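You operate a simulated robot arm through the tools that you are given. There is no shell and no other tool. Be economical: measure what you need, move in short steps, check, and stop when the job is done.

You run a simulated robot arm. Do the job below in one go: nothing can be reset, and whatever is moved stays where it is left.

JOB
Take the datum block and leave it on top of the glazed pad.

Only the result counts: the job must be done as asked and must still hold three seconds after the hand-in. Knocking over, shifting, dropping, spilling or breaking anything else fails it.

ROBOT AND FRAMES
A 6-joint arm with a two-finger parallel gripper, fixed in place. Base frame: the origin is at the foot of the arm, x ahead of it, y to its left, z up; the work surface is at about z = 860. Units: mm, degrees, N and s.
With the tool pointing down near the work surface it reaches from about 260 to 680 mm from the base axis. Its first joint turns from -66.0 to 66.0 degrees. Payload 2.9 kg.
The TCP is the grasp point between the finger pads, 30 mm short of the fingertips. In the tool frame z runs along the fingers and y along their closing line. The gripper opens to 110 mm. The fingers are 20 mm wide and 10 mm thick; the gripper's body (48 by 112 mm) begins 55 mm behind the TCP.
Orientation is that of the tool frame in the base frame, as a unit quaternion [x, y, z, w]. With the fingers straight down and closing along the base's y, the tool's x points along the base's -x, its y along +y and its z along -z.

CONTROLS
- The arm moves only by the tool step_arm. Its argument "commands" is a list of rows, each an object (a shift or turn left out is 0, a gripper value left out holds the last) with "turn": the turn, a rotation vector about the tool's x, y, z in units of 8 degrees (1.0 is 8 degrees), a list of three; "offset": the shift along the tool's x, y, z in units of 25 mm (1.0 is 25 mm), a list of three; "hand": the opening, from 0 (shut) to 1 (fully open). In form: [{"turn": [rx, ry, rz], "offset": [x, y, z], "hand": hand}, ...]. A call has 1 to 12 rows; each row shifts and turns the commanded pose from where the row before left it, along the tool's axes as they then stand. A call with a number of a shift or a turn outside -1 to 1 is refused whole. Rows are played at 5 a second. More than 50 mm and 8.6 degrees between two rows, or a gripper value outside its range, and nothing of the call is played. A pose out of reach is approached as far as the arm can. The call stops where the force on the tool passes 40 N (or 10 N more than at its start, if that is more) or the arm is blocked; 0.2 s more then pass. Each finger travels about 108 mm/s and halts on what it meets, pressing with about 32 N; the grip force reading is that of the motor and also rises with nothing between the fingers. The clock runs only during rows and for 0.2 s after the last one: add rows that do not move to give the fingers time. The reply holds the time, the measured pose of the TCP, the force on the tool along the base axes, the opening and the grip force, in the units named above and with some noise.
- Cameras (640 x 400 px; columns grow to the right, rows downward): "scene" is fixed at [104.9, 454.4, 1385.4]; the picture's right is [-0.53, -0.85, 0.00], its down [-0.48, 0.29, -0.83] and it looks along [0.71, -0.44, -0.56] (base axes); focal length 315 px, centre (320, 200). "wrist" rides on the gripper at [-36, 0, -57] in the tool frame; the picture's right is [0.00, -1.00, 0.00], its down [0.97, 0.00, -0.24] and it looks along [0.24, 0.00, 0.97] (tool axes); focal length 218 px, centre (320, 200). There is no depth. A picture from a camera that has moved, and an enlarged one, comes with that camera's place and axes in the base frame and with its lens. The place of the scene camera against the robot may be out by one fixed shift of up to 18 mm in any direction.
- snapshot(camera): a new picture of that camera. It takes no simulated time.
- zoom(camera, box): a new picture of the part [left, top, right, bottom] of that camera's present view, enlarged. It takes no simulated time.
- hand_in(): hands the job in; it is judged then, once.

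Work in short steps. Places have to be worked out from the pictures, the camera data and where the tool is seen: move nearer, look again, correct. Check each grasp and each placing, and mend what went wrong. You have 90 turns and 38 pictures in all, those below and enlarged ones among them. Open the gripper and draw the arm clear of the work before you hand the job in, unless the task says otherwise; then end with one line.

The tools are called after "Request:" by a JSON object that holds its "method" and its "body". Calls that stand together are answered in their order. step_arm: Moves the arm, as the interface text tells. Its arguments: {"type":"object","properties":{"commands":{"type":"array"}},"required":["commands"]} The other tools are called the same way: snapshot (camera) takes a picture; zoom (camera, box) takes an enlarged picture of a part of a camera's view; hand_in () hands the job in.

At the start:

```text
time_s: 0.0
ee_pos: [390.5, 190.7, 1197.7]
tool_rot: [0.0, 1.0, -0.001, 0.0]
contact_force: [-0.4, -0.9, 0.8]
finger_gap: 109.8
grip_force: 0.1
```

scene: 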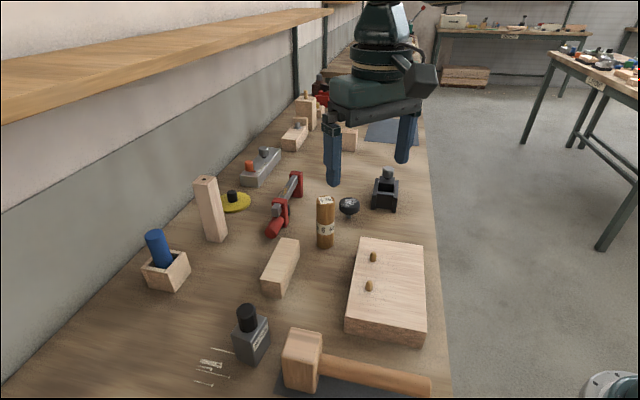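
wrist: 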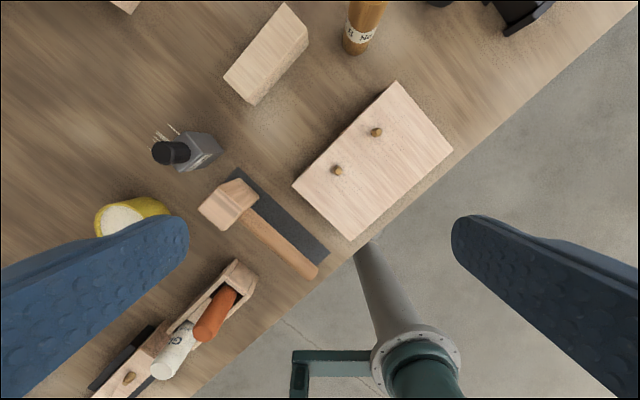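

I start by enlarging parts of the scene to identify the datum block and the glazed pad.

Request:
{"method": "zoom", "body": {"camera": "scene", "box": [130, 160, 290, 260]}}

Request:
{"method": "zoom", "body": {"camera": "scene", "box": [250, 80, 450, 205]}}

Request:
{"method": "zoom", "body": {"camera": "scene", "box": [130, 215, 450, 400]}}

```text
4.00 times, centred on (210, 210) of scene
camera zoom: at [104.9, 454.4, 1385.4], right [-0.53, -0.85, 0.0], down [-0.48, 0.29, -0.83], along [0.71, -0.44, -0.56], focal length 1260 px, centre (760, 160)
```

zoom: 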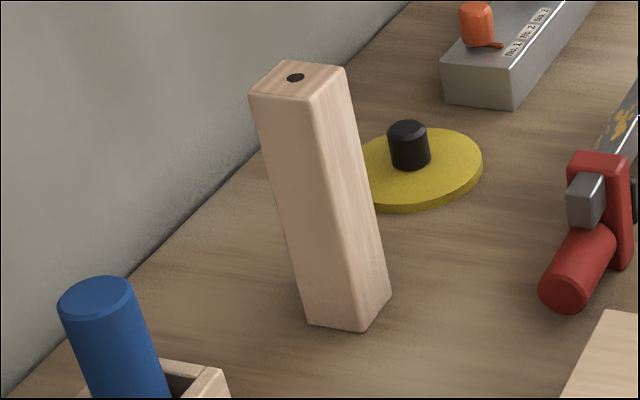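

```text
3.20 times, centred on (350, 142) of scene
camera zoom: at [104.9, 454.4, 1385.4], right [-0.53, -0.85, 0.0], down [-0.48, 0.29, -0.83], along [0.71, -0.44, -0.56], focal length 1008 px, centre (224, 384)
```

zoom: 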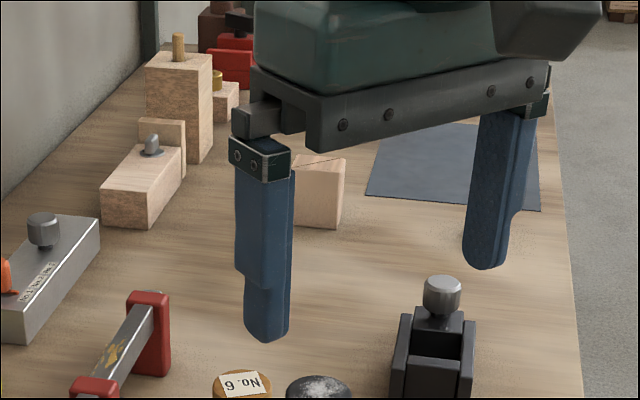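

```text
2.00 times, centred on (290, 308) of scene
camera zoom: at [104.9, 454.4, 1385.4], right [-0.53, -0.85, 0.0], down [-0.48, 0.29, -0.83], along [0.71, -0.44, -0.56], focal length 630 px, centre (380, -15)
```

zoom: 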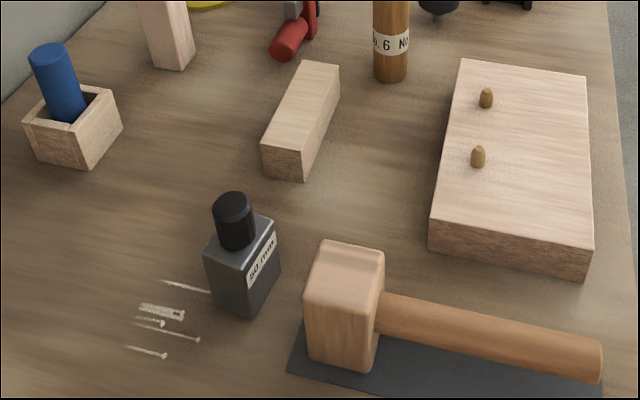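

The "50 mm" steel block looks like a candidate, and there are flat mats too. I'll look more closely at labels and surfaces.

Request:
{"method": "zoom", "body": {"camera": "scene", "box": [190, 295, 290, 395]}}

Request:
{"method": "zoom", "body": {"camera": "scene", "box": [235, 140, 315, 190]}}

Request:
{"method": "zoom", "body": {"camera": "scene", "box": [340, 110, 440, 215]}}

Request:
{"method": "zoom", "body": {"camera": "scene", "box": [280, 60, 380, 150]}}

```text
4.00 times, centred on (240, 345) of scene
camera zoom: at [104.9, 454.4, 1385.4], right [-0.53, -0.85, 0.0], down [-0.48, 0.29, -0.83], along [0.71, -0.44, -0.56], focal length 1260 px, centre (640, -380)
```

zoom: 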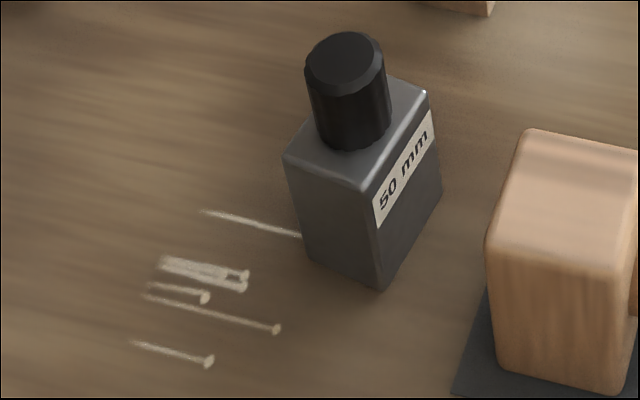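

```text
8.00 times, centred on (275, 165) of scene
camera zoom: at [104.9, 454.4, 1385.4], right [-0.53, -0.85, 0.0], down [-0.48, 0.29, -0.83], along [0.71, -0.44, -0.56], focal length 2520 px, centre (680, 480)
```

zoom: 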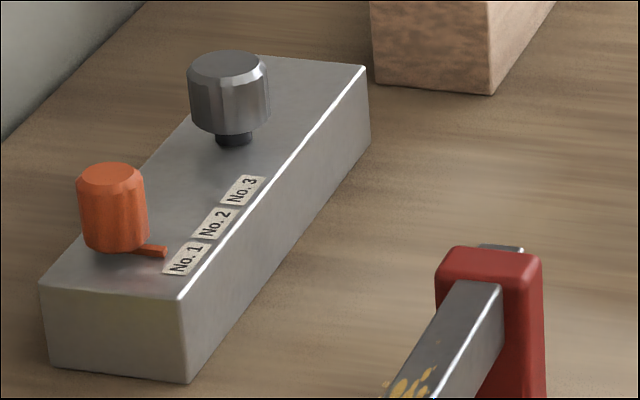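

```text
3.81 times, centred on (390, 162) of scene
camera zoom: at [104.9, 454.4, 1385.4], right [-0.53, -0.85, 0.0], down [-0.48, 0.29, -0.83], along [0.71, -0.44, -0.56], focal length 1200 px, centre (53, 343)
```

zoom: 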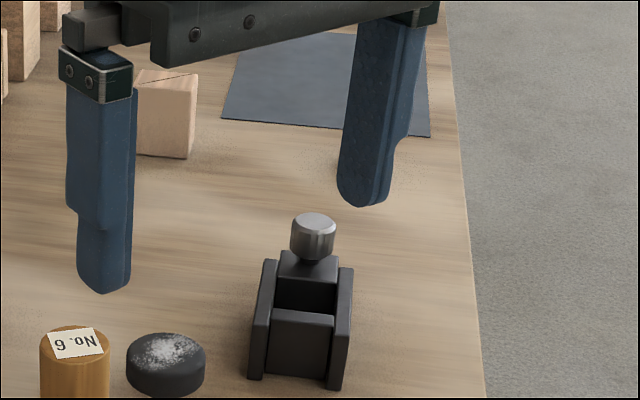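

```text
4.44 times, centred on (330, 105) of scene
camera zoom: at [104.9, 454.4, 1385.4], right [-0.53, -0.85, 0.0], down [-0.48, 0.29, -0.83], along [0.71, -0.44, -0.56], focal length 1400 px, centre (276, 622)
```

zoom: 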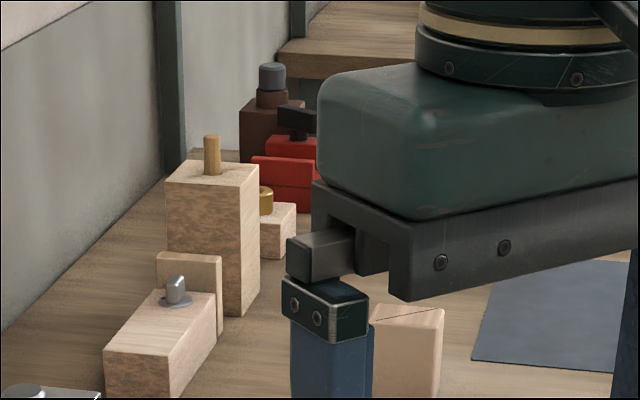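

The far mats are out of reach; reachable candidates lie near the 50 mm block and to the left beyond the scene view. I move the tool 200 mm to +y at this height and look down.

Request:
{"method": "step_arm", "body": {"commands": [{"offset": [0, 1, 0]}, {"offset": [0, 1, 0]}, {"offset": [0, 1, 0]}, {"offset": [0, 1, 0]}, {"offset": [0, 1, 0]}, {"offset": [0, 1, 0]}, {"offset": [0, 1, 0]}, {"offset": [0, 1, 0]}, {}]}}

Request:
{"method": "snapshot", "body": {"camera": "wrist"}}

```text
time_s: 2.0
ee_pos: [390.4, 391.6, 1197.9]
tool_rot: [0.0, 1.0, 0.0, 0.0]
contact_force: [-0.2, -0.2, -1.0]
finger_gap: 109.9
grip_force: 0.0
```

```text
28 pictures are left
camera wrist: at [426.2, 390.2, 1255.5], right [0.0, -1.0, 0.0], down [-0.97, 0.0, 0.24], along [-0.24, 0.0, -0.97], focal length 218 px, centre (320, 200)
```

wrist: 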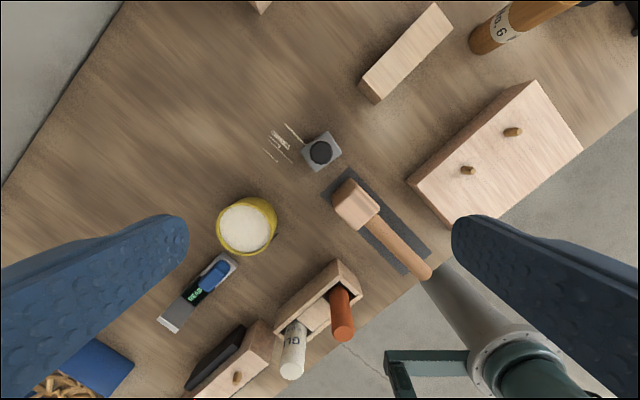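

I see a yellow-rimmed round item with a pale top, a device with a readout, and more; I'll enlarge these.

Request:
{"method": "zoom", "body": {"camera": "wrist", "box": [150, 180, 310, 340]}}

Request:
{"method": "zoom", "body": {"camera": "wrist", "box": [0, 290, 400, 400]}}

Request:
{"method": "zoom", "body": {"camera": "wrist", "box": [250, 110, 370, 210]}}

```text
2.50 times, centred on (230, 260) of wrist
camera zoom: at [426.2, 390.2, 1255.5], right [0.0, -1.0, 0.0], down [-0.97, 0.0, 0.24], along [-0.24, 0.0, -0.97], focal length 546 px, centre (545, 50)
```

zoom: 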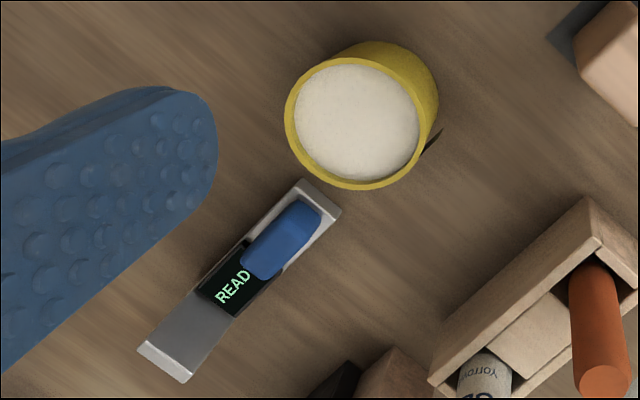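

```text
1.60 times, centred on (200, 345) of wrist
camera zoom: at [426.2, 390.2, 1255.5], right [0.0, -1.0, 0.0], down [-0.97, 0.0, 0.24], along [-0.24, 0.0, -0.97], focal length 349 px, centre (512, -32)
```

zoom: 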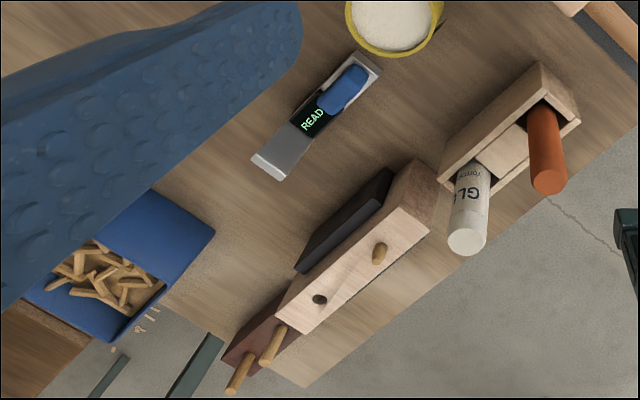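

```text
4.00 times, centred on (310, 160) of wrist
camera zoom: at [426.2, 390.2, 1255.5], right [0.0, -1.0, 0.0], down [-0.97, 0.0, 0.24], along [-0.24, 0.0, -0.97], focal length 873 px, centre (360, 360)
```

zoom: 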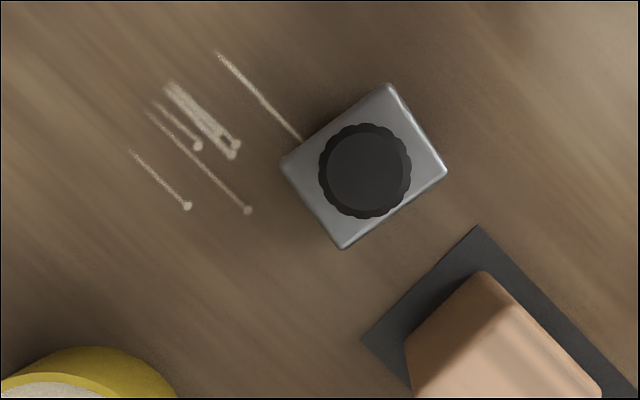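

The yellow-rimmed round and the black puck with a shiny mark both could be a pad; I look at the puck and the rest with the arm moved out.

Request:
{"method": "snapshot", "body": {"camera": "scene"}}

Request:
{"method": "zoom", "body": {"camera": "scene", "box": [300, 160, 420, 260]}}

```text
24 pictures are left
```

scene: 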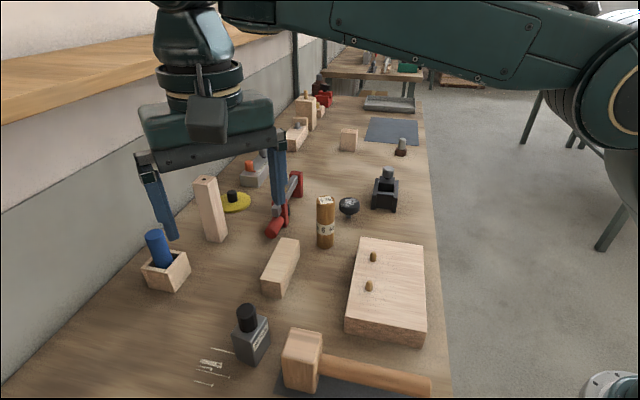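

```text
4.00 times, centred on (360, 210) of scene
camera zoom: at [104.9, 454.4, 1385.4], right [-0.53, -0.85, 0.0], down [-0.48, 0.29, -0.83], along [0.71, -0.44, -0.56], focal length 1260 px, centre (160, 160)
```

zoom: 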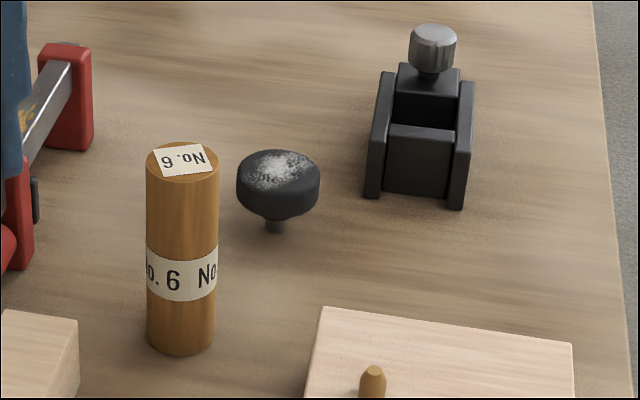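

The 50 mm steel block stands out as the datum block. I lower the tool over the area left of it for a closer look at the yellow round and the dark mat.

Request:
{"method": "step_arm", "body": {"commands": [{"offset": [0.4, 0.8, 1]}, {"offset": [0.4, 0.8, 1]}, {"offset": [0.4, 0.8, 1]}, {"offset": [0, 0, 1]}, {"offset": [0, 0, 1]}, {}]}}

Request:
{"method": "snapshot", "body": {"camera": "wrist"}}

```text
time_s: 3.4
ee_pos: [358.7, 450.1, 1072.1]
tool_rot: [-0.001, 1.0, 0.0, 0.0]
contact_force: [-0.4, 0.4, 0.3]
finger_gap: 110.1
grip_force: 0.0
```

```text
22 pictures are left
camera wrist: at [395.5, 450.4, 1130.0], right [0.0, -1.0, 0.0], down [-0.97, 0.0, 0.24], along [-0.24, 0.0, -0.97], focal length 218 px, centre (320, 200)
```

wrist: 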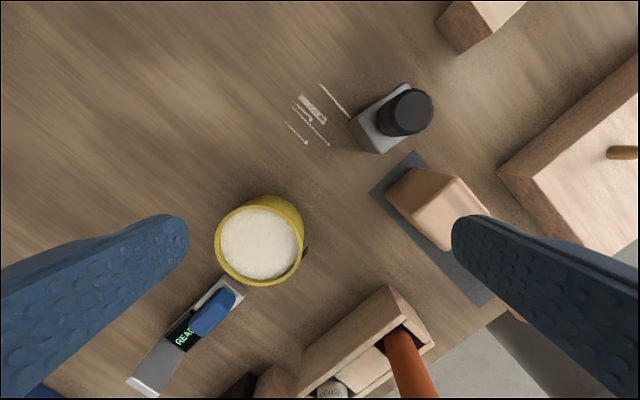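

A small dark tab sticks out of the yellow round; I zoom on it.

Request:
{"method": "zoom", "body": {"camera": "wrist", "box": [200, 185, 330, 295]}}

Request:
{"method": "zoom", "body": {"camera": "wrist", "box": [340, 70, 500, 290]}}

```text
3.64 times, centred on (265, 240) of wrist
camera zoom: at [395.5, 450.4, 1130.0], right [0.0, -1.0, 0.0], down [-0.97, 0.0, 0.24], along [-0.24, 0.0, -0.97], focal length 794 px, centre (520, 54)
```

zoom: 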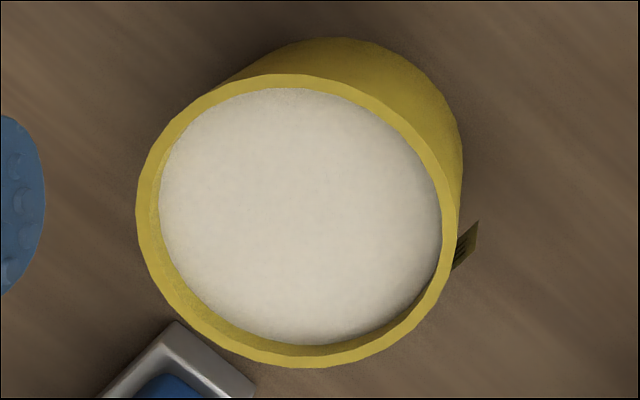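

```text
1.82 times, centred on (420, 180) of wrist
camera zoom: at [395.5, 450.4, 1130.0], right [0.0, -1.0, 0.0], down [-0.97, 0.0, 0.24], along [-0.24, 0.0, -0.97], focal length 397 px, centre (138, 236)
```

zoom: 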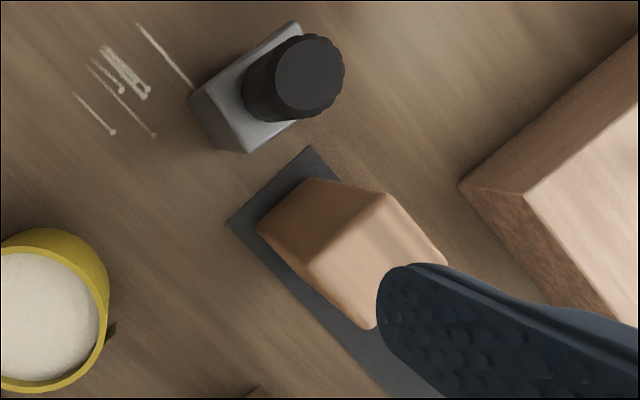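

The pot appears to be filled with powder. Before deciding, I survey the far/right reachable part (long wooden block, puck, board) from above.

Request:
{"method": "step_arm", "body": {"commands": [{"offset": [-1, -1, -0.5]}, {"offset": [-1, -1, -0.5]}, {"offset": [-1, -1, -0.5]}, {"offset": [-1, -1, -0.5]}, {"offset": [-1, -1, 0]}, {"offset": [-1, -1, 0]}, {"offset": [-0.5, -1, 0]}, {"offset": [0, -1, 0]}, {"offset": [0, -1, 0]}, {"offset": [0, -1, 0]}, {"offset": [0, -1, 0]}, {}]}}

Request:
{"method": "snapshot", "body": {"camera": "wrist"}}

```text
time_s: 6.0
ee_pos: [522.4, 174.7, 1121.6]
tool_rot: [-0.001, 1.0, 0.001, 0.0]
contact_force: [0.7, -0.4, 0.3]
finger_gap: 109.8
grip_force: 0.0
```

```text
19 pictures are left
camera wrist: at [558.8, 174.4, 1179.4], right [0.0, -1.0, 0.0], down [-0.97, 0.0, 0.24], along [-0.24, 0.0, -0.97], focal length 218 px, centre (320, 200)
```

wrist: 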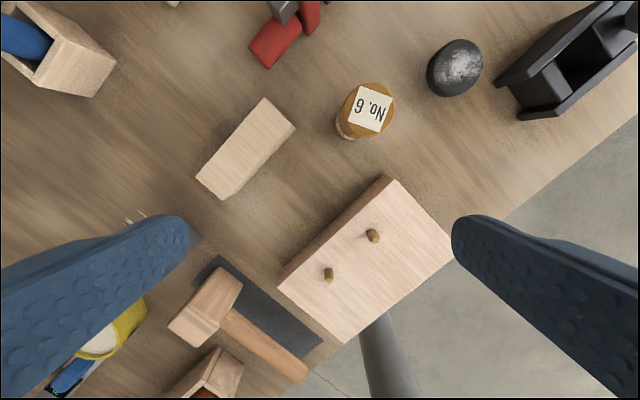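

The puck sits about (649, 14). I zoom in on the puck/cylinder and the board before going back to the yellow pot's side label.

Request:
{"method": "zoom", "body": {"camera": "wrist", "box": [330, 20, 510, 150]}}

Request:
{"method": "step_arm", "body": {"commands": [{"offset": [1, 1, 0]}, {"offset": [1, 1, 0]}, {"offset": [1, 1, 0]}, {"offset": [1, 1, 0]}, {"offset": [1, 1, 0]}, {"offset": [1, 1, 0]}, {"turn": [-1, 0, 0], "offset": [0, 1, 0]}, {"turn": [-1, 0, 0], "offset": [0, 1, 0]}, {"turn": [-1, 0, 0], "offset": [0, 0.5, 0]}, {"turn": [-1, 0, 0]}, {}]}}

Request:
{"method": "snapshot", "body": {"camera": "wrist"}}

```text
3.08 times, centred on (420, 85) of wrist
camera zoom: at [558.8, 174.4, 1179.4], right [0.0, -1.0, 0.0], down [-0.97, 0.0, 0.24], along [-0.24, 0.0, -0.97], focal length 672 px, centre (12, 554)
```

zoom: 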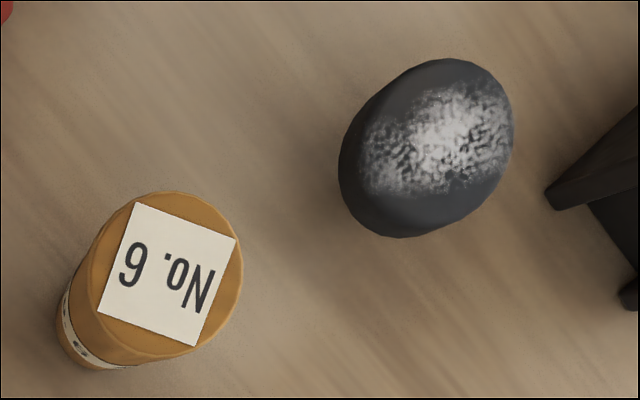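

```text
time_s: 8.4
ee_pos: [372.7, 387.7, 1129.3]
tool_rot: [0.0, 0.961, 0.277, 0.0]
contact_force: [0.3, -0.2, -0.6]
finger_gap: 110.0
grip_force: 0.1
```

```text
17 pictures are left
camera wrist: at [408.5, 356.4, 1178.4], right [0.0, -0.85, -0.53], down [-0.97, -0.13, 0.2], along [-0.24, 0.52, -0.82], focal length 218 px, centre (320, 200)
```

wrist: 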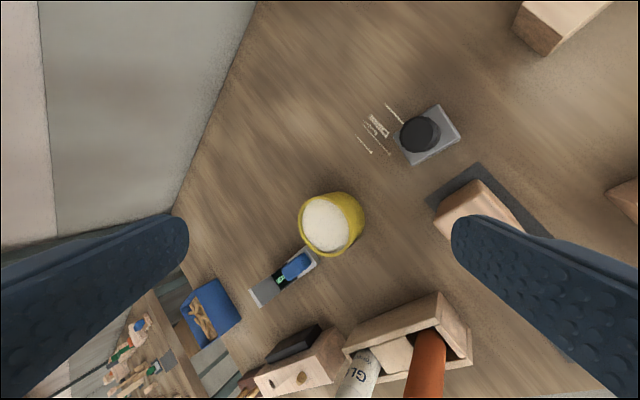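

I zoom on the pot and the box with the tube, to read their labels.

Request:
{"method": "zoom", "body": {"camera": "wrist", "box": [240, 170, 400, 310]}}

Request:
{"method": "zoom", "body": {"camera": "wrist", "box": [240, 280, 490, 400]}}

```text
2.86 times, centred on (320, 240) of wrist
camera zoom: at [408.5, 356.4, 1178.4], right [0.0, -0.85, -0.53], down [-0.97, -0.13, 0.2], along [-0.24, 0.52, -0.82], focal length 624 px, centre (320, 86)
```

zoom: 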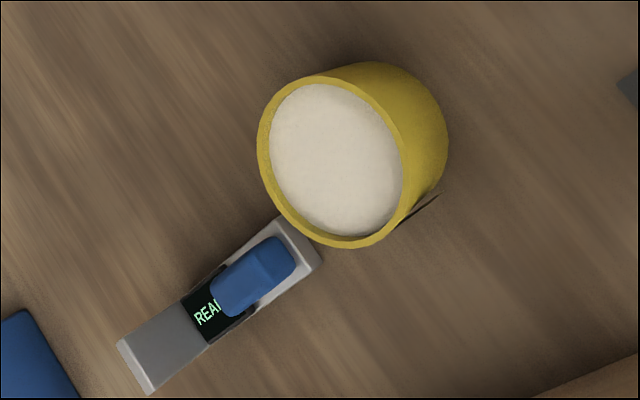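

```text
2.56 times, centred on (365, 340) of wrist
camera zoom: at [408.5, 356.4, 1178.4], right [0.0, -0.85, -0.53], down [-0.97, -0.13, 0.2], along [-0.24, 0.52, -0.82], focal length 559 px, centre (205, -158)
```

zoom: 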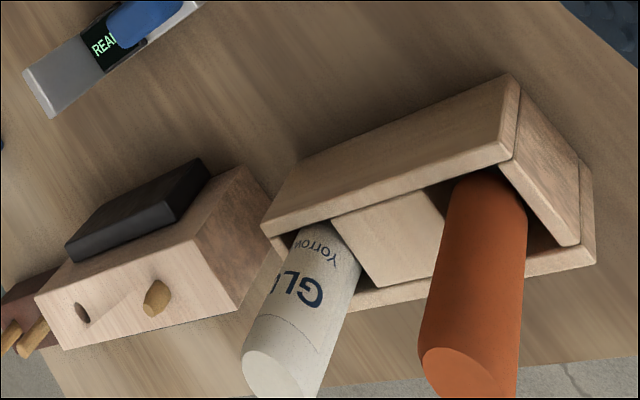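

A small card stands at the pot's base facing the arm. I go to the near side and tilt to look at it.

Request:
{"method": "step_arm", "body": {"commands": [{"offset": [1, -0.3, 0.3]}, {"offset": [1, -0.3, 0.3]}, {"offset": [1, -0.3, 0.3]}, {"offset": [1, -0.3, 0.3]}, {"offset": [1, -0.3, 0.3]}, {"turn": [0, -1, 0]}, {"turn": [0, -1, 0]}, {"turn": [0, -1, 0]}, {"turn": [0, -1, 0]}, {}]}}

Request:
{"method": "snapshot", "body": {"camera": "wrist"}}

```text
time_s: 10.6
ee_pos: [262.9, 367.7, 1078.0]
tool_rot: [0.075, 0.924, 0.266, 0.265]
contact_force: [-0.1, -0.5, 0.1]
finger_gap: 109.9
grip_force: 0.0
out of reach, approached as far as the arm can: row 9
```

```text
14 pictures are left
camera wrist: at [263.0, 331.9, 1136.0], right [0.0, -0.85, -0.53], down [-0.95, 0.16, -0.26], along [0.31, 0.5, -0.81], focal length 218 px, centre (320, 200)
```

wrist: 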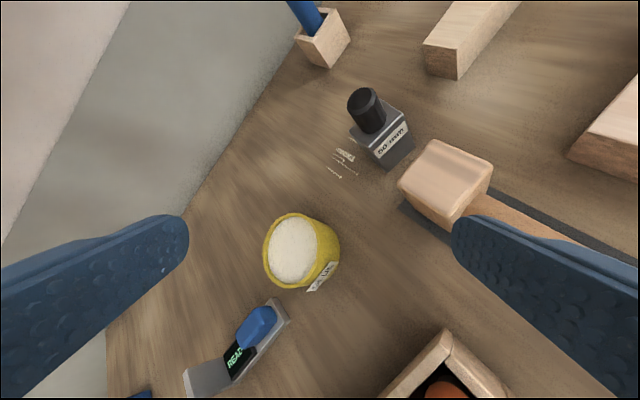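

The label on the pot is now visible; I zoom on it.

Request:
{"method": "zoom", "body": {"camera": "wrist", "box": [285, 245, 365, 300]}}

Request:
{"method": "zoom", "body": {"camera": "wrist", "box": [320, 70, 500, 230]}}

```text
7.27 times, centred on (325, 272) of wrist
camera zoom: at [263.0, 331.9, 1136.0], right [0.0, -0.85, -0.53], down [-0.95, 0.16, -0.26], along [0.31, 0.5, -0.81], focal length 1587 px, centre (284, -327)
```

zoom: 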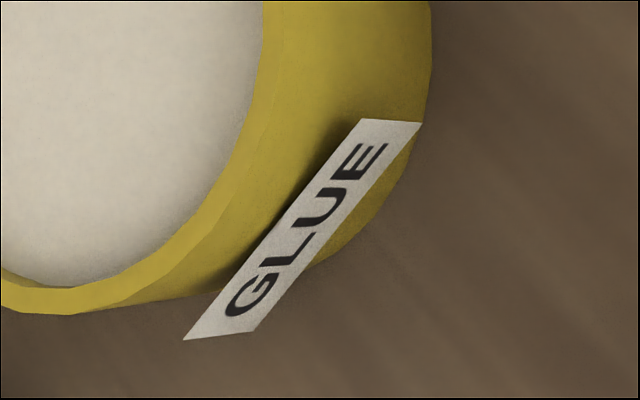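

```text
2.50 times, centred on (410, 150) of wrist
camera zoom: at [263.0, 331.9, 1136.0], right [0.0, -0.85, -0.53], down [-0.95, 0.16, -0.26], along [0.31, 0.5, -0.81], focal length 546 px, centre (95, 325)
```

zoom: 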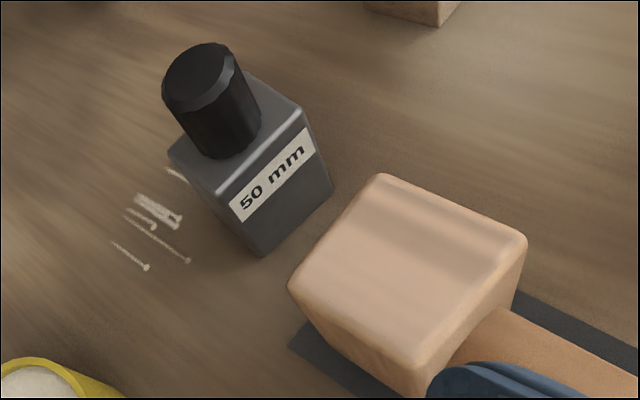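

The pot is glue, so not the pad. The dark pad on a stem with a shiny whitened (glazed) patch, at about (650, 12), is the best match, and the 50 mm reference block with knob (about (418, 388), knob top z≈977) is the datum block. I straighten the tool and then go look down on the pad.

Request:
{"method": "step_arm", "body": {"commands": [{"turn": [0, 1, 0]}, {"turn": [0, 1, 0]}, {"turn": [0, 1, 0]}, {"turn": [0, 1, 0]}, {"turn": [1, 0, 0]}, {"turn": [1, 0, 0]}, {"turn": [1, 0, 0]}, {"turn": [1, 0, 0]}, {"offset": [0, 0, -1]}, {}]}}

```text
time_s: 12.8
ee_pos: [263.1, 369.2, 1103.0]
tool_rot: [-0.001, 1.0, -0.001, 0.0]
contact_force: [-0.6, 0.5, -0.3]
finger_gap: 110.0
grip_force: 0.1
```

The tool is straight again, at (263, 369, 1103). I move to about (580, 20) in two calls.

Request:
{"method": "step_arm", "body": {"commands": [{"offset": [-0.9, -1, 0]}, {"offset": [-0.9, -1, 0]}, {"offset": [-0.9, -1, 0]}, {"offset": [-0.9, -1, 0]}, {"offset": [-0.9, -1, 0]}, {"offset": [-0.9, -1, 0]}, {"offset": [-0.9, -1, 0]}, {"offset": [-0.9, -1, 0]}, {"offset": [-0.9, -1, 0]}, {"offset": [-0.9, -1, 0]}, {"offset": [-0.9, -1, 0]}, {"offset": [-0.9, -1, 0]}]}}

Request:
{"method": "step_arm", "body": {"commands": [{"offset": [-0.9, -1, 0]}, {"offset": [-0.9, -1, 0]}, {}]}}

Request:
{"method": "snapshot", "body": {"camera": "wrist"}}

```text
time_s: 15.4
ee_pos: [531.2, 67.6, 1103.5]
tool_rot: [0.0, 1.0, 0.0, 0.0]
contact_force: [1.7, -0.1, 0.6]
finger_gap: 110.1
grip_force: 0.0
```

```text
time_s: 16.2
ee_pos: [577.5, 19.1, 1102.4]
tool_rot: [0.0, 1.0, 0.0, 0.0]
contact_force: [0.1, 0.0, 0.4]
finger_gap: 109.9
grip_force: 0.1
```

```text
11 pictures are left
camera wrist: at [612.5, 17.6, 1159.9], right [0.0, -1.0, 0.0], down [-0.97, 0.0, 0.24], along [-0.24, 0.0, -0.97], focal length 218 px, centre (320, 200)
```

wrist: 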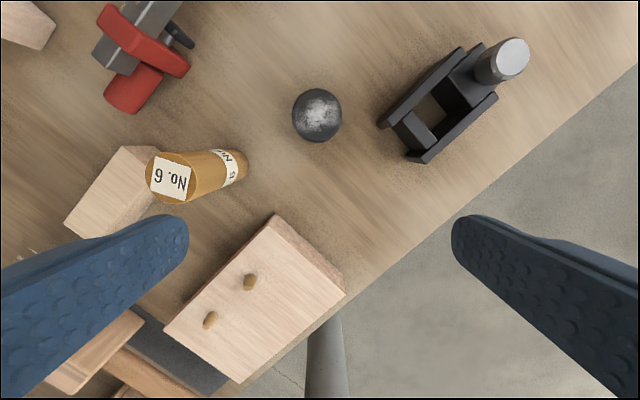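

The pad top triangulates to about (645, 21, 910), 54 mm across. I zoom to check its shape.

Request:
{"method": "zoom", "body": {"camera": "wrist", "box": [280, 75, 360, 150]}}

Request:
{"method": "zoom", "body": {"camera": "scene", "box": [330, 185, 370, 225]}}

```text
5.33 times, centred on (320, 112) of wrist
camera zoom: at [612.5, 17.6, 1159.9], right [0.0, -1.0, 0.0], down [-0.97, 0.0, 0.24], along [-0.24, 0.0, -0.97], focal length 1164 px, centre (320, 667)
```

zoom: 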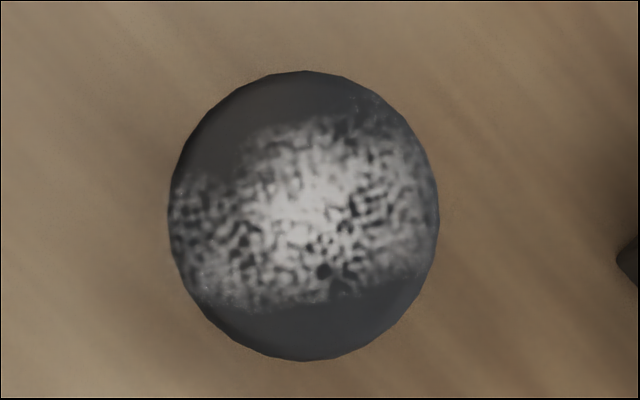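

```text
10.00 times, centred on (350, 205) of scene
camera zoom: at [105.0, 454.4, 1385.4], right [-0.53, -0.85, 0.0], down [-0.48, 0.29, -0.83], along [0.71, -0.44, -0.56], focal length 3150 px, centre (20, 150)
```

zoom: 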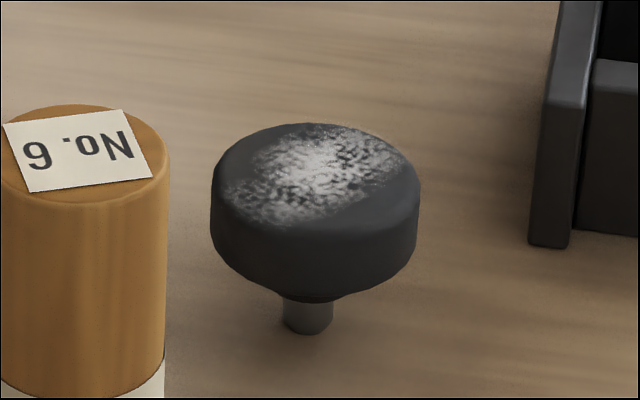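

The pad has a flat top with a glazed band on a short stem: that's it. Now I go over the datum block with the fingers at partial opening.

Request:
{"method": "step_arm", "body": {"commands": [{"offset": [0.43, 1, 0], "hand": 0.7}, {"offset": [0.43, 1, 0]}, {"offset": [0.43, 1, 0]}, {"offset": [0.43, 1, 0]}, {"offset": [0.43, 1, 0]}, {"offset": [0.43, 1, 0]}, {"offset": [0.43, 1, 0]}, {"offset": [0.43, 1, 0]}, {"offset": [0.43, 1, 0]}, {"offset": [0.43, 1, 0]}, {"offset": [0.43, 1, 0]}, {"offset": [0.43, 1, 0]}]}}

Request:
{"method": "step_arm", "body": {"commands": [{"offset": [0.42, 0.93, 0.5]}, {"offset": [0.42, 0.93, 0.5]}, {"offset": [0.38, 0.9, 0]}, {}]}}

Request:
{"method": "snapshot", "body": {"camera": "wrist"}}

```text
time_s: 18.8
ee_pos: [448.6, 317.8, 1102.0]
tool_rot: [0.0, 1.0, 0.0, 0.0]
contact_force: [0.2, -0.4, 0.5]
finger_gap: 76.8
grip_force: 0.0
```

```text
time_s: 19.8
ee_pos: [417.1, 386.4, 1076.9]
tool_rot: [0.0, 1.0, 0.0, 0.0]
contact_force: [-0.3, 0.4, -0.3]
finger_gap: 77.0
grip_force: 0.0
```

```text
8 pictures are left
camera wrist: at [453.1, 386.7, 1134.7], right [0.0, -1.0, 0.0], down [-0.97, 0.0, 0.24], along [-0.24, 0.0, -0.97], focal length 218 px, centre (320, 200)
```

wrist: 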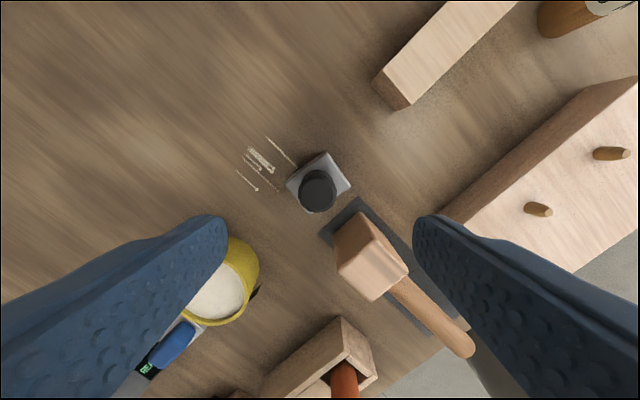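

The knob measures at about (418, 389), top z≈970. I descend to z≈947 so the pads straddle the knob and the tips stay above the block's shoulder.

Request:
{"method": "step_arm", "body": {"commands": [{"offset": [-0.04, 0.1, 1]}, {"offset": [0, 0, 1]}, {"offset": [0, 0, 1]}, {"offset": [0, 0, 1]}, {"offset": [0, 0, 0.6]}, {"offset": [0, 0, 0.6]}, {}]}}

Request:
{"method": "zoom", "body": {"camera": "scene", "box": [170, 240, 330, 380]}}

```text
time_s: 21.4
ee_pos: [417.4, 389.0, 947.8]
tool_rot: [-0.001, 1.0, -0.001, 0.0]
contact_force: [0.4, 1.1, -0.8]
finger_gap: 76.9
grip_force: 0.1
```

```text
2.86 times, centred on (250, 310) of scene
camera zoom: at [104.9, 454.4, 1385.4], right [-0.53, -0.85, 0.0], down [-0.48, 0.29, -0.83], along [0.71, -0.44, -0.56], focal length 900 px, centre (520, -114)
```

zoom: 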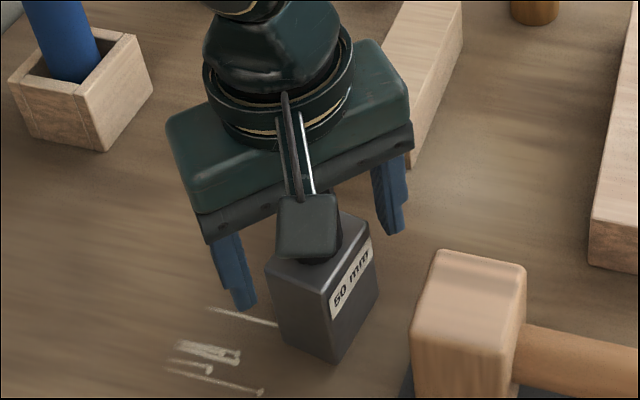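

No contact; to be sure the tips clear the shoulder I raise 7 mm, then close on the knob.

Request:
{"method": "step_arm", "body": {"commands": [{"offset": [0, 0, -0.28]}, {"hand": 0.4}, {"hand": 0.0}, {}, {}, {}]}}

```text
time_s: 22.8
ee_pos: [416.5, 388.4, 954.9]
tool_rot: [0.001, 1.0, 0.001, 0.0]
contact_force: [-1.1, 0.5, -0.6]
finger_gap: 63.2
grip_force: 31.9
```

The fingers stopped at 63 mm, about the block's diagonal rather than the knob: it seems the tips are on the body corners. I look.

Request:
{"method": "snapshot", "body": {"camera": "wrist"}}

```text
6 pictures are left
camera wrist: at [454.2, 388.5, 1012.1], right [0.0, -1.0, 0.0], down [-0.97, 0.0, 0.24], along [-0.24, 0.0, -0.97], focal length 218 px, centre (320, 200)
```

wrist: 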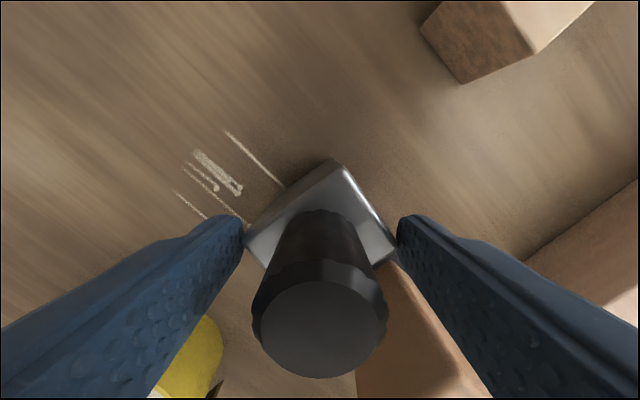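

Indeed the tips are on the body's corners; the shoulder is higher than I judged. I open, raise 14 mm, and close on the knob.

Request:
{"method": "step_arm", "body": {"commands": [{"hand": 0.7}, {}, {"offset": [0, 0, -0.56]}, {}, {"hand": 0.4}, {"hand": 0.0}, {}, {}, {}]}}

```text
time_s: 24.8
ee_pos: [417.6, 390.4, 967.9]
tool_rot: [0.0, 1.0, 0.0, 0.001]
contact_force: [-0.4, -0.7, 2.7]
finger_gap: 29.5
grip_force: 31.8
```

Gap 29.5 mm matches the knob. I lift 50 mm and read the weight.

Request:
{"method": "step_arm", "body": {"commands": [{"offset": [0, 0, -0.5]}, {"offset": [0, 0, -0.5]}, {"offset": [0, 0, -0.5]}, {"offset": [0, 0, -0.5]}, {}, {}]}}

Request:
{"method": "zoom", "body": {"camera": "scene", "box": [170, 220, 330, 380]}}

```text
time_s: 26.2
ee_pos: [418.2, 388.9, 1019.5]
tool_rot: [-0.001, 1.0, 0.0, 0.0]
contact_force: [-0.6, 0.4, -5.6]
finger_gap: 29.2
grip_force: 31.5
```

```text
2.50 times, centred on (250, 300) of scene
camera zoom: at [105.0, 454.5, 1385.4], right [-0.53, -0.85, 0.0], down [-0.48, 0.29, -0.83], along [0.71, -0.44, -0.56], focal length 788 px, centre (495, -50)
```

zoom: 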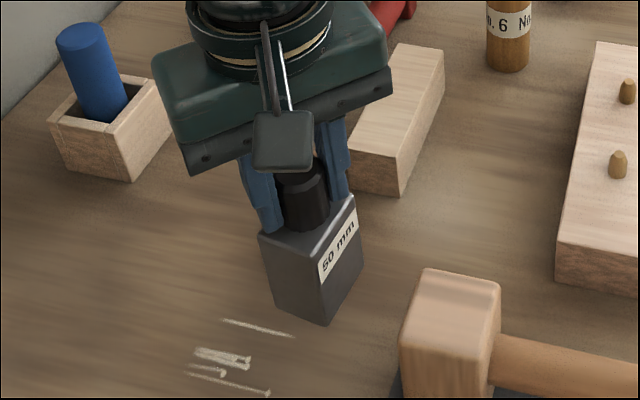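

Block is held, weight ~6 N, hanging straight. The No. 6 cylinder's top is near z=990 at (588, 137), so I lift to z≈1150 before carrying.

Request:
{"method": "step_arm", "body": {"commands": [{"offset": [0, 0, -0.8]}, {"offset": [0, 0, -0.8]}, {"offset": [0, 0, -0.8]}, {"offset": [0, 0, -0.8]}, {"offset": [0, 0, -0.8]}, {"offset": [0, 0, -0.8]}, {"offset": [0, 0, -0.4]}, {}]}}

Request:
{"method": "step_arm", "body": {"commands": [{"offset": [-0.2, -0.5, 0]}, {"offset": [-0.35, -0.75, 0]}, {"offset": [-0.4, -0.8, 0]}, {"offset": [-0.4, -0.8, 0]}, {"offset": [-0.4, -0.8, 0]}, {"offset": [-0.4, -0.8, 0]}, {"offset": [-0.4, -0.8, 0]}, {"offset": [-0.4, -0.8, 0]}, {"offset": [-0.4, -0.8, 0]}, {"offset": [-0.4, -0.8, 0]}, {"offset": [-0.4, -0.8, 0]}, {"offset": [-0.4, -0.8, 0]}]}}

```text
time_s: 28.0
ee_pos: [416.8, 389.3, 1150.7]
tool_rot: [0.0, 1.0, 0.0, 0.0]
contact_force: [0.0, 0.0, -6.7]
finger_gap: 29.2
grip_force: 31.8
```

```text
time_s: 30.6
ee_pos: [531.5, 158.0, 1148.6]
tool_rot: [0.0, 1.0, 0.0, -0.001]
contact_force: [0.2, -0.1, -6.2]
finger_gap: 29.3
grip_force: 32.0
```

Still held. I go on to (645, 21) at the same height.

Request:
{"method": "step_arm", "body": {"commands": [{"offset": [-0.65, -0.78, 0]}, {"offset": [-0.65, -0.78, 0]}, {"offset": [-0.65, -0.78, 0]}, {"offset": [-0.65, -0.78, 0]}, {"offset": [-0.65, -0.78, 0]}, {"offset": [-0.65, -0.78, 0]}, {"offset": [-0.4, -0.5, 0]}, {"offset": [-0.2, -0.28, 0]}, {}, {}]}}

```text
time_s: 32.8
ee_pos: [622.8, 18.8, 1139.4]
tool_rot: [-0.001, 1.0, 0.0, 0.0]
contact_force: [-0.3, 0.6, -5.1]
finger_gap: 29.1
grip_force: 31.4
out of reach, approached as far as the arm can: row 6, 7, 8
```

At this height the reach ends at x≈623; I lower to about z=1055 and then move out the remaining 22 mm.

Request:
{"method": "step_arm", "body": {"commands": [{"offset": [0, 0, 0.8]}, {"offset": [0, 0, 0.8]}, {"offset": [0, 0, 0.8]}, {"offset": [0, 0, 0.8]}, {}]}}

```text
time_s: 34.0
ee_pos: [621.8, 19.5, 1059.0]
tool_rot: [0.0, 1.0, 0.0, 0.001]
contact_force: [0.2, -0.2, -5.4]
finger_gap: 29.0
grip_force: 31.6
```

Now outward by 23 mm to x≈645 and y by +1.5.

Request:
{"method": "step_arm", "body": {"commands": [{"offset": [-0.46, 0.06, 0]}, {"offset": [-0.46, 0, 0]}, {}, {}]}}

Request:
{"method": "snapshot", "body": {"camera": "wrist"}}

Request:
{"method": "zoom", "body": {"camera": "scene", "box": [300, 130, 400, 240]}}

```text
time_s: 35.0
ee_pos: [644.6, 21.2, 1060.0]
tool_rot: [-0.001, 1.0, 0.001, -0.001]
contact_force: [0.2, -0.5, -5.1]
finger_gap: 29.1
grip_force: 32.1
```

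```text
4 pictures are left
camera wrist: at [680.7, 21.0, 1117.2], right [0.0, -1.0, 0.0], down [-0.97, 0.0, 0.24], along [-0.24, 0.0, -0.97], focal length 218 px, centre (320, 200)
```

wrist: 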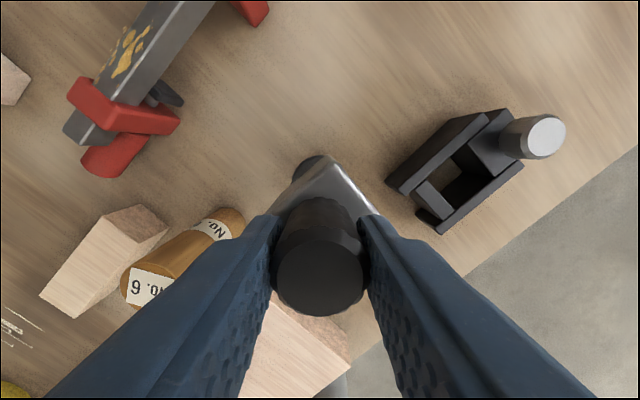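

```text
3.64 times, centred on (350, 185) of scene
camera zoom: at [105.1, 454.4, 1385.4], right [-0.53, -0.85, 0.0], down [-0.48, 0.29, -0.83], along [0.71, -0.44, -0.56], focal length 1146 px, centre (211, 254)
```

zoom: 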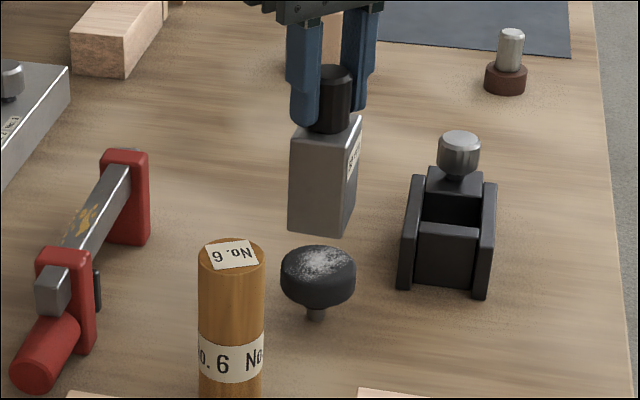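

Checking projections, the pad appears centred under the block within ~1–2 mm. I lower 30 mm, then in fine steps until the weight comes off.

Request:
{"method": "step_arm", "body": {"commands": [{"offset": [0, 0, 0.5]}, {"offset": [0, 0, 0.5]}, {"offset": [0, 0, 0.2]}, {}, {}]}}

Request:
{"method": "step_arm", "body": {"commands": [{"offset": [0, 0, 0.1]}, {"offset": [0, 0, 0.1]}, {}, {}]}}

```text
time_s: 36.2
ee_pos: [644.3, 21.7, 1030.9]
tool_rot: [0.0, 1.0, -0.001, 0.0]
contact_force: [-0.2, -1.0, -5.3]
finger_gap: 29.1
grip_force: 32.3
```

```text
time_s: 37.2
ee_pos: [645.3, 22.1, 1024.7]
tool_rot: [0.0, 1.0, 0.0, -0.001]
contact_force: [0.3, -0.1, -6.3]
finger_gap: 29.3
grip_force: 31.6
```

No contact yet at z=1025; continue in 2 mm steps.

Request:
{"method": "step_arm", "body": {"commands": [{"offset": [0, 0, 0.08]}, {"offset": [0, 0, 0.04]}, {}, {}]}}

```text
time_s: 38.2
ee_pos: [644.7, 21.5, 1020.8]
tool_rot: [0.0, 1.0, 0.0, -0.001]
contact_force: [0.0, -0.2, -5.9]
finger_gap: 29.3
grip_force: 32.1
```

Still hanging; 2.5 mm more.

Request:
{"method": "step_arm", "body": {"commands": [{"offset": [0, 0, 0.06]}, {"offset": [0, 0, 0.04]}, {}, {}]}}

```text
time_s: 39.2
ee_pos: [644.7, 22.8, 1021.3]
tool_rot: [0.0, 1.0, 0.0, 0.003]
contact_force: [-0.1, 0.7, 12.3]
finger_gap: 29.3
grip_force: 32.3
```

Contact (12 N push) — the block is on the pad. I back off under 1 mm to unload and check with a picture.

Request:
{"method": "step_arm", "body": {"commands": [{"offset": [0, 0, -0.04]}, {}, {}]}}

Request:
{"method": "zoom", "body": {"camera": "scene", "box": [310, 140, 390, 230]}}

```text
time_s: 40.0
ee_pos: [643.5, 21.9, 1020.1]
tool_rot: [0.0, 1.0, 0.001, 0.001]
contact_force: [1.6, 0.4, 16.5]
finger_gap: 29.1
grip_force: 31.2
```

```text
4.44 times, centred on (350, 185) of scene
camera zoom: at [104.7, 454.4, 1385.4], right [-0.53, -0.85, 0.0], down [-0.48, 0.29, -0.83], along [0.71, -0.44, -0.56], focal length 1400 px, centre (187, 267)
```

zoom: 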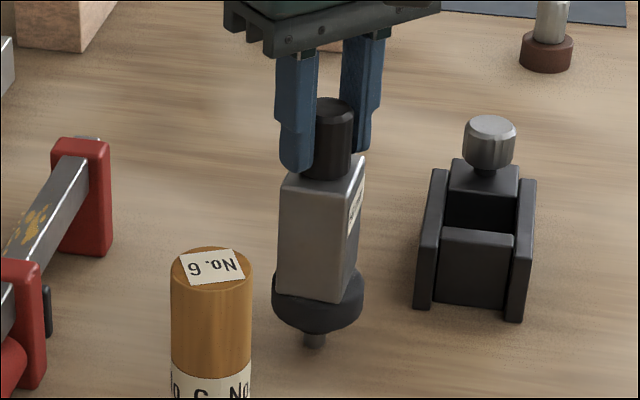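

The block sits centred on the pad, but still 16 N of push; I ease up a little more before opening.

Request:
{"method": "step_arm", "body": {"commands": [{"offset": [0, 0, -0.04]}, {}, {}]}}

```text
time_s: 40.8
ee_pos: [643.2, 21.3, 1020.9]
tool_rot: [0.0, 1.0, 0.0, 0.0]
contact_force: [3.9, -0.6, 11.5]
finger_gap: 29.0
grip_force: 31.9
```

Request:
{"method": "step_arm", "body": {"commands": [{"offset": [0, 0, -0.03]}, {}, {}]}}

```text
time_s: 41.6
ee_pos: [644.2, 21.3, 1020.9]
tool_rot: [0.0, 1.0, 0.001, -0.001]
contact_force: [1.7, 1.8, 7.4]
finger_gap: 29.1
grip_force: 32.3
```

The push is falling (7 N). One more ease of ~1.3 mm.

Request:
{"method": "step_arm", "body": {"commands": [{"offset": [0, 0, -0.05]}, {}, {}]}}

```text
time_s: 42.4
ee_pos: [644.2, 21.0, 1021.2]
tool_rot: [0.0, 1.0, 0.0, -0.002]
contact_force: [1.2, 1.7, -3.0]
finger_gap: 29.1
grip_force: 32.0
```

Near balance now. I open gradually so both fingers leave gently.

Request:
{"method": "step_arm", "body": {"commands": [{"hand": 0.27}, {"hand": 0.28}, {"hand": 0.3}, {"hand": 0.34}, {"hand": 0.42}, {"hand": 0.5}, {}, {}]}}

Request:
{"method": "zoom", "body": {"camera": "scene", "box": [310, 140, 390, 230]}}

```text
time_s: 44.2
ee_pos: [644.0, 22.3, 1023.5]
tool_rot: [0.001, 1.0, -0.001, 0.0]
contact_force: [-0.2, 0.9, 0.2]
finger_gap: 54.9
grip_force: 0.0
```

```text
4.44 times, centred on (350, 185) of scene
camera zoom: at [104.9, 454.4, 1385.4], right [-0.53, -0.85, 0.0], down [-0.48, 0.29, -0.83], along [0.71, -0.44, -0.56], focal length 1400 px, centre (187, 267)
```

zoom: 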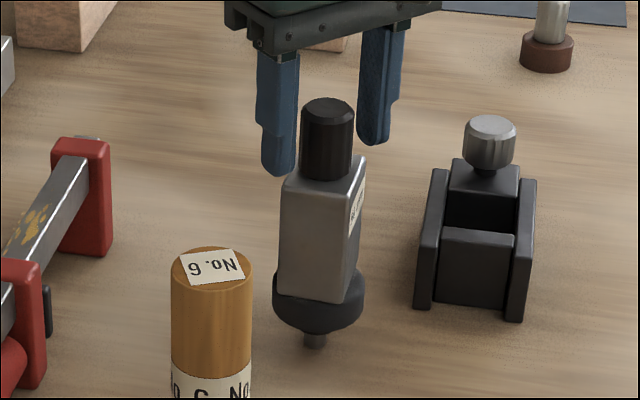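

The block stands free on the pad. I raise straight up 47 mm, then pull back and up.

Request:
{"method": "step_arm", "body": {"commands": [{"offset": [0, 0, -0.4]}, {"offset": [0, 0, -0.6]}, {"offset": [0, 0, -0.9]}, {}]}}

Request:
{"method": "step_arm", "body": {"commands": [{"offset": [0.8, 0, -0.6]}, {"offset": [1, 0, -0.8]}, {"offset": [1, 0, -0.8]}, {"offset": [1, 0, -0.5]}, {"offset": [1, 0, 0]}, {}, {}]}}

Request:
{"method": "snapshot", "body": {"camera": "scene"}}

```text
time_s: 45.2
ee_pos: [643.0, 19.3, 1070.4]
tool_rot: [0.0, 1.0, 0.0, -0.001]
contact_force: [1.0, -0.2, -0.2]
finger_gap: 55.1
grip_force: 0.0
```

```text
time_s: 46.8
ee_pos: [525.8, 21.8, 1138.2]
tool_rot: [0.0, 1.0, -0.001, -0.001]
contact_force: [0.7, -0.2, -0.6]
finger_gap: 54.8
grip_force: 0.0
```

```text
0 pictures are left
```

scene: 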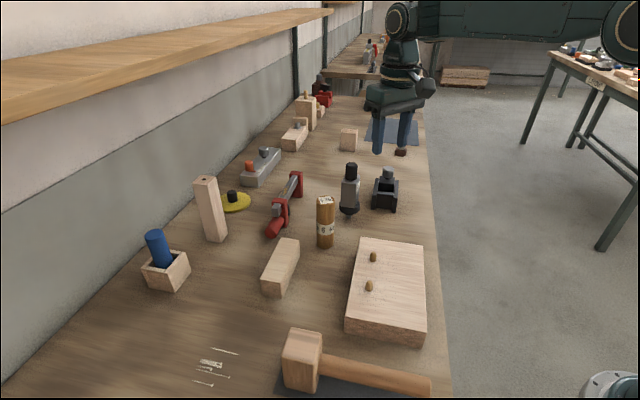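

The block stands upright on the pad, the gripper is open and clear, and nothing else has moved. Handing in.

Request:
{"method": "hand_in", "body": {}}

```text
The job is handed in.
```

I put the "50 mm" steel block on the round black pad with the shiny worn patch. Neither item was labelled by name, so taking these as the datum block and the glazed pad was my judgement. The block was standing upright when I handed in, with the gripper open and clear and nothing else visibly moved.
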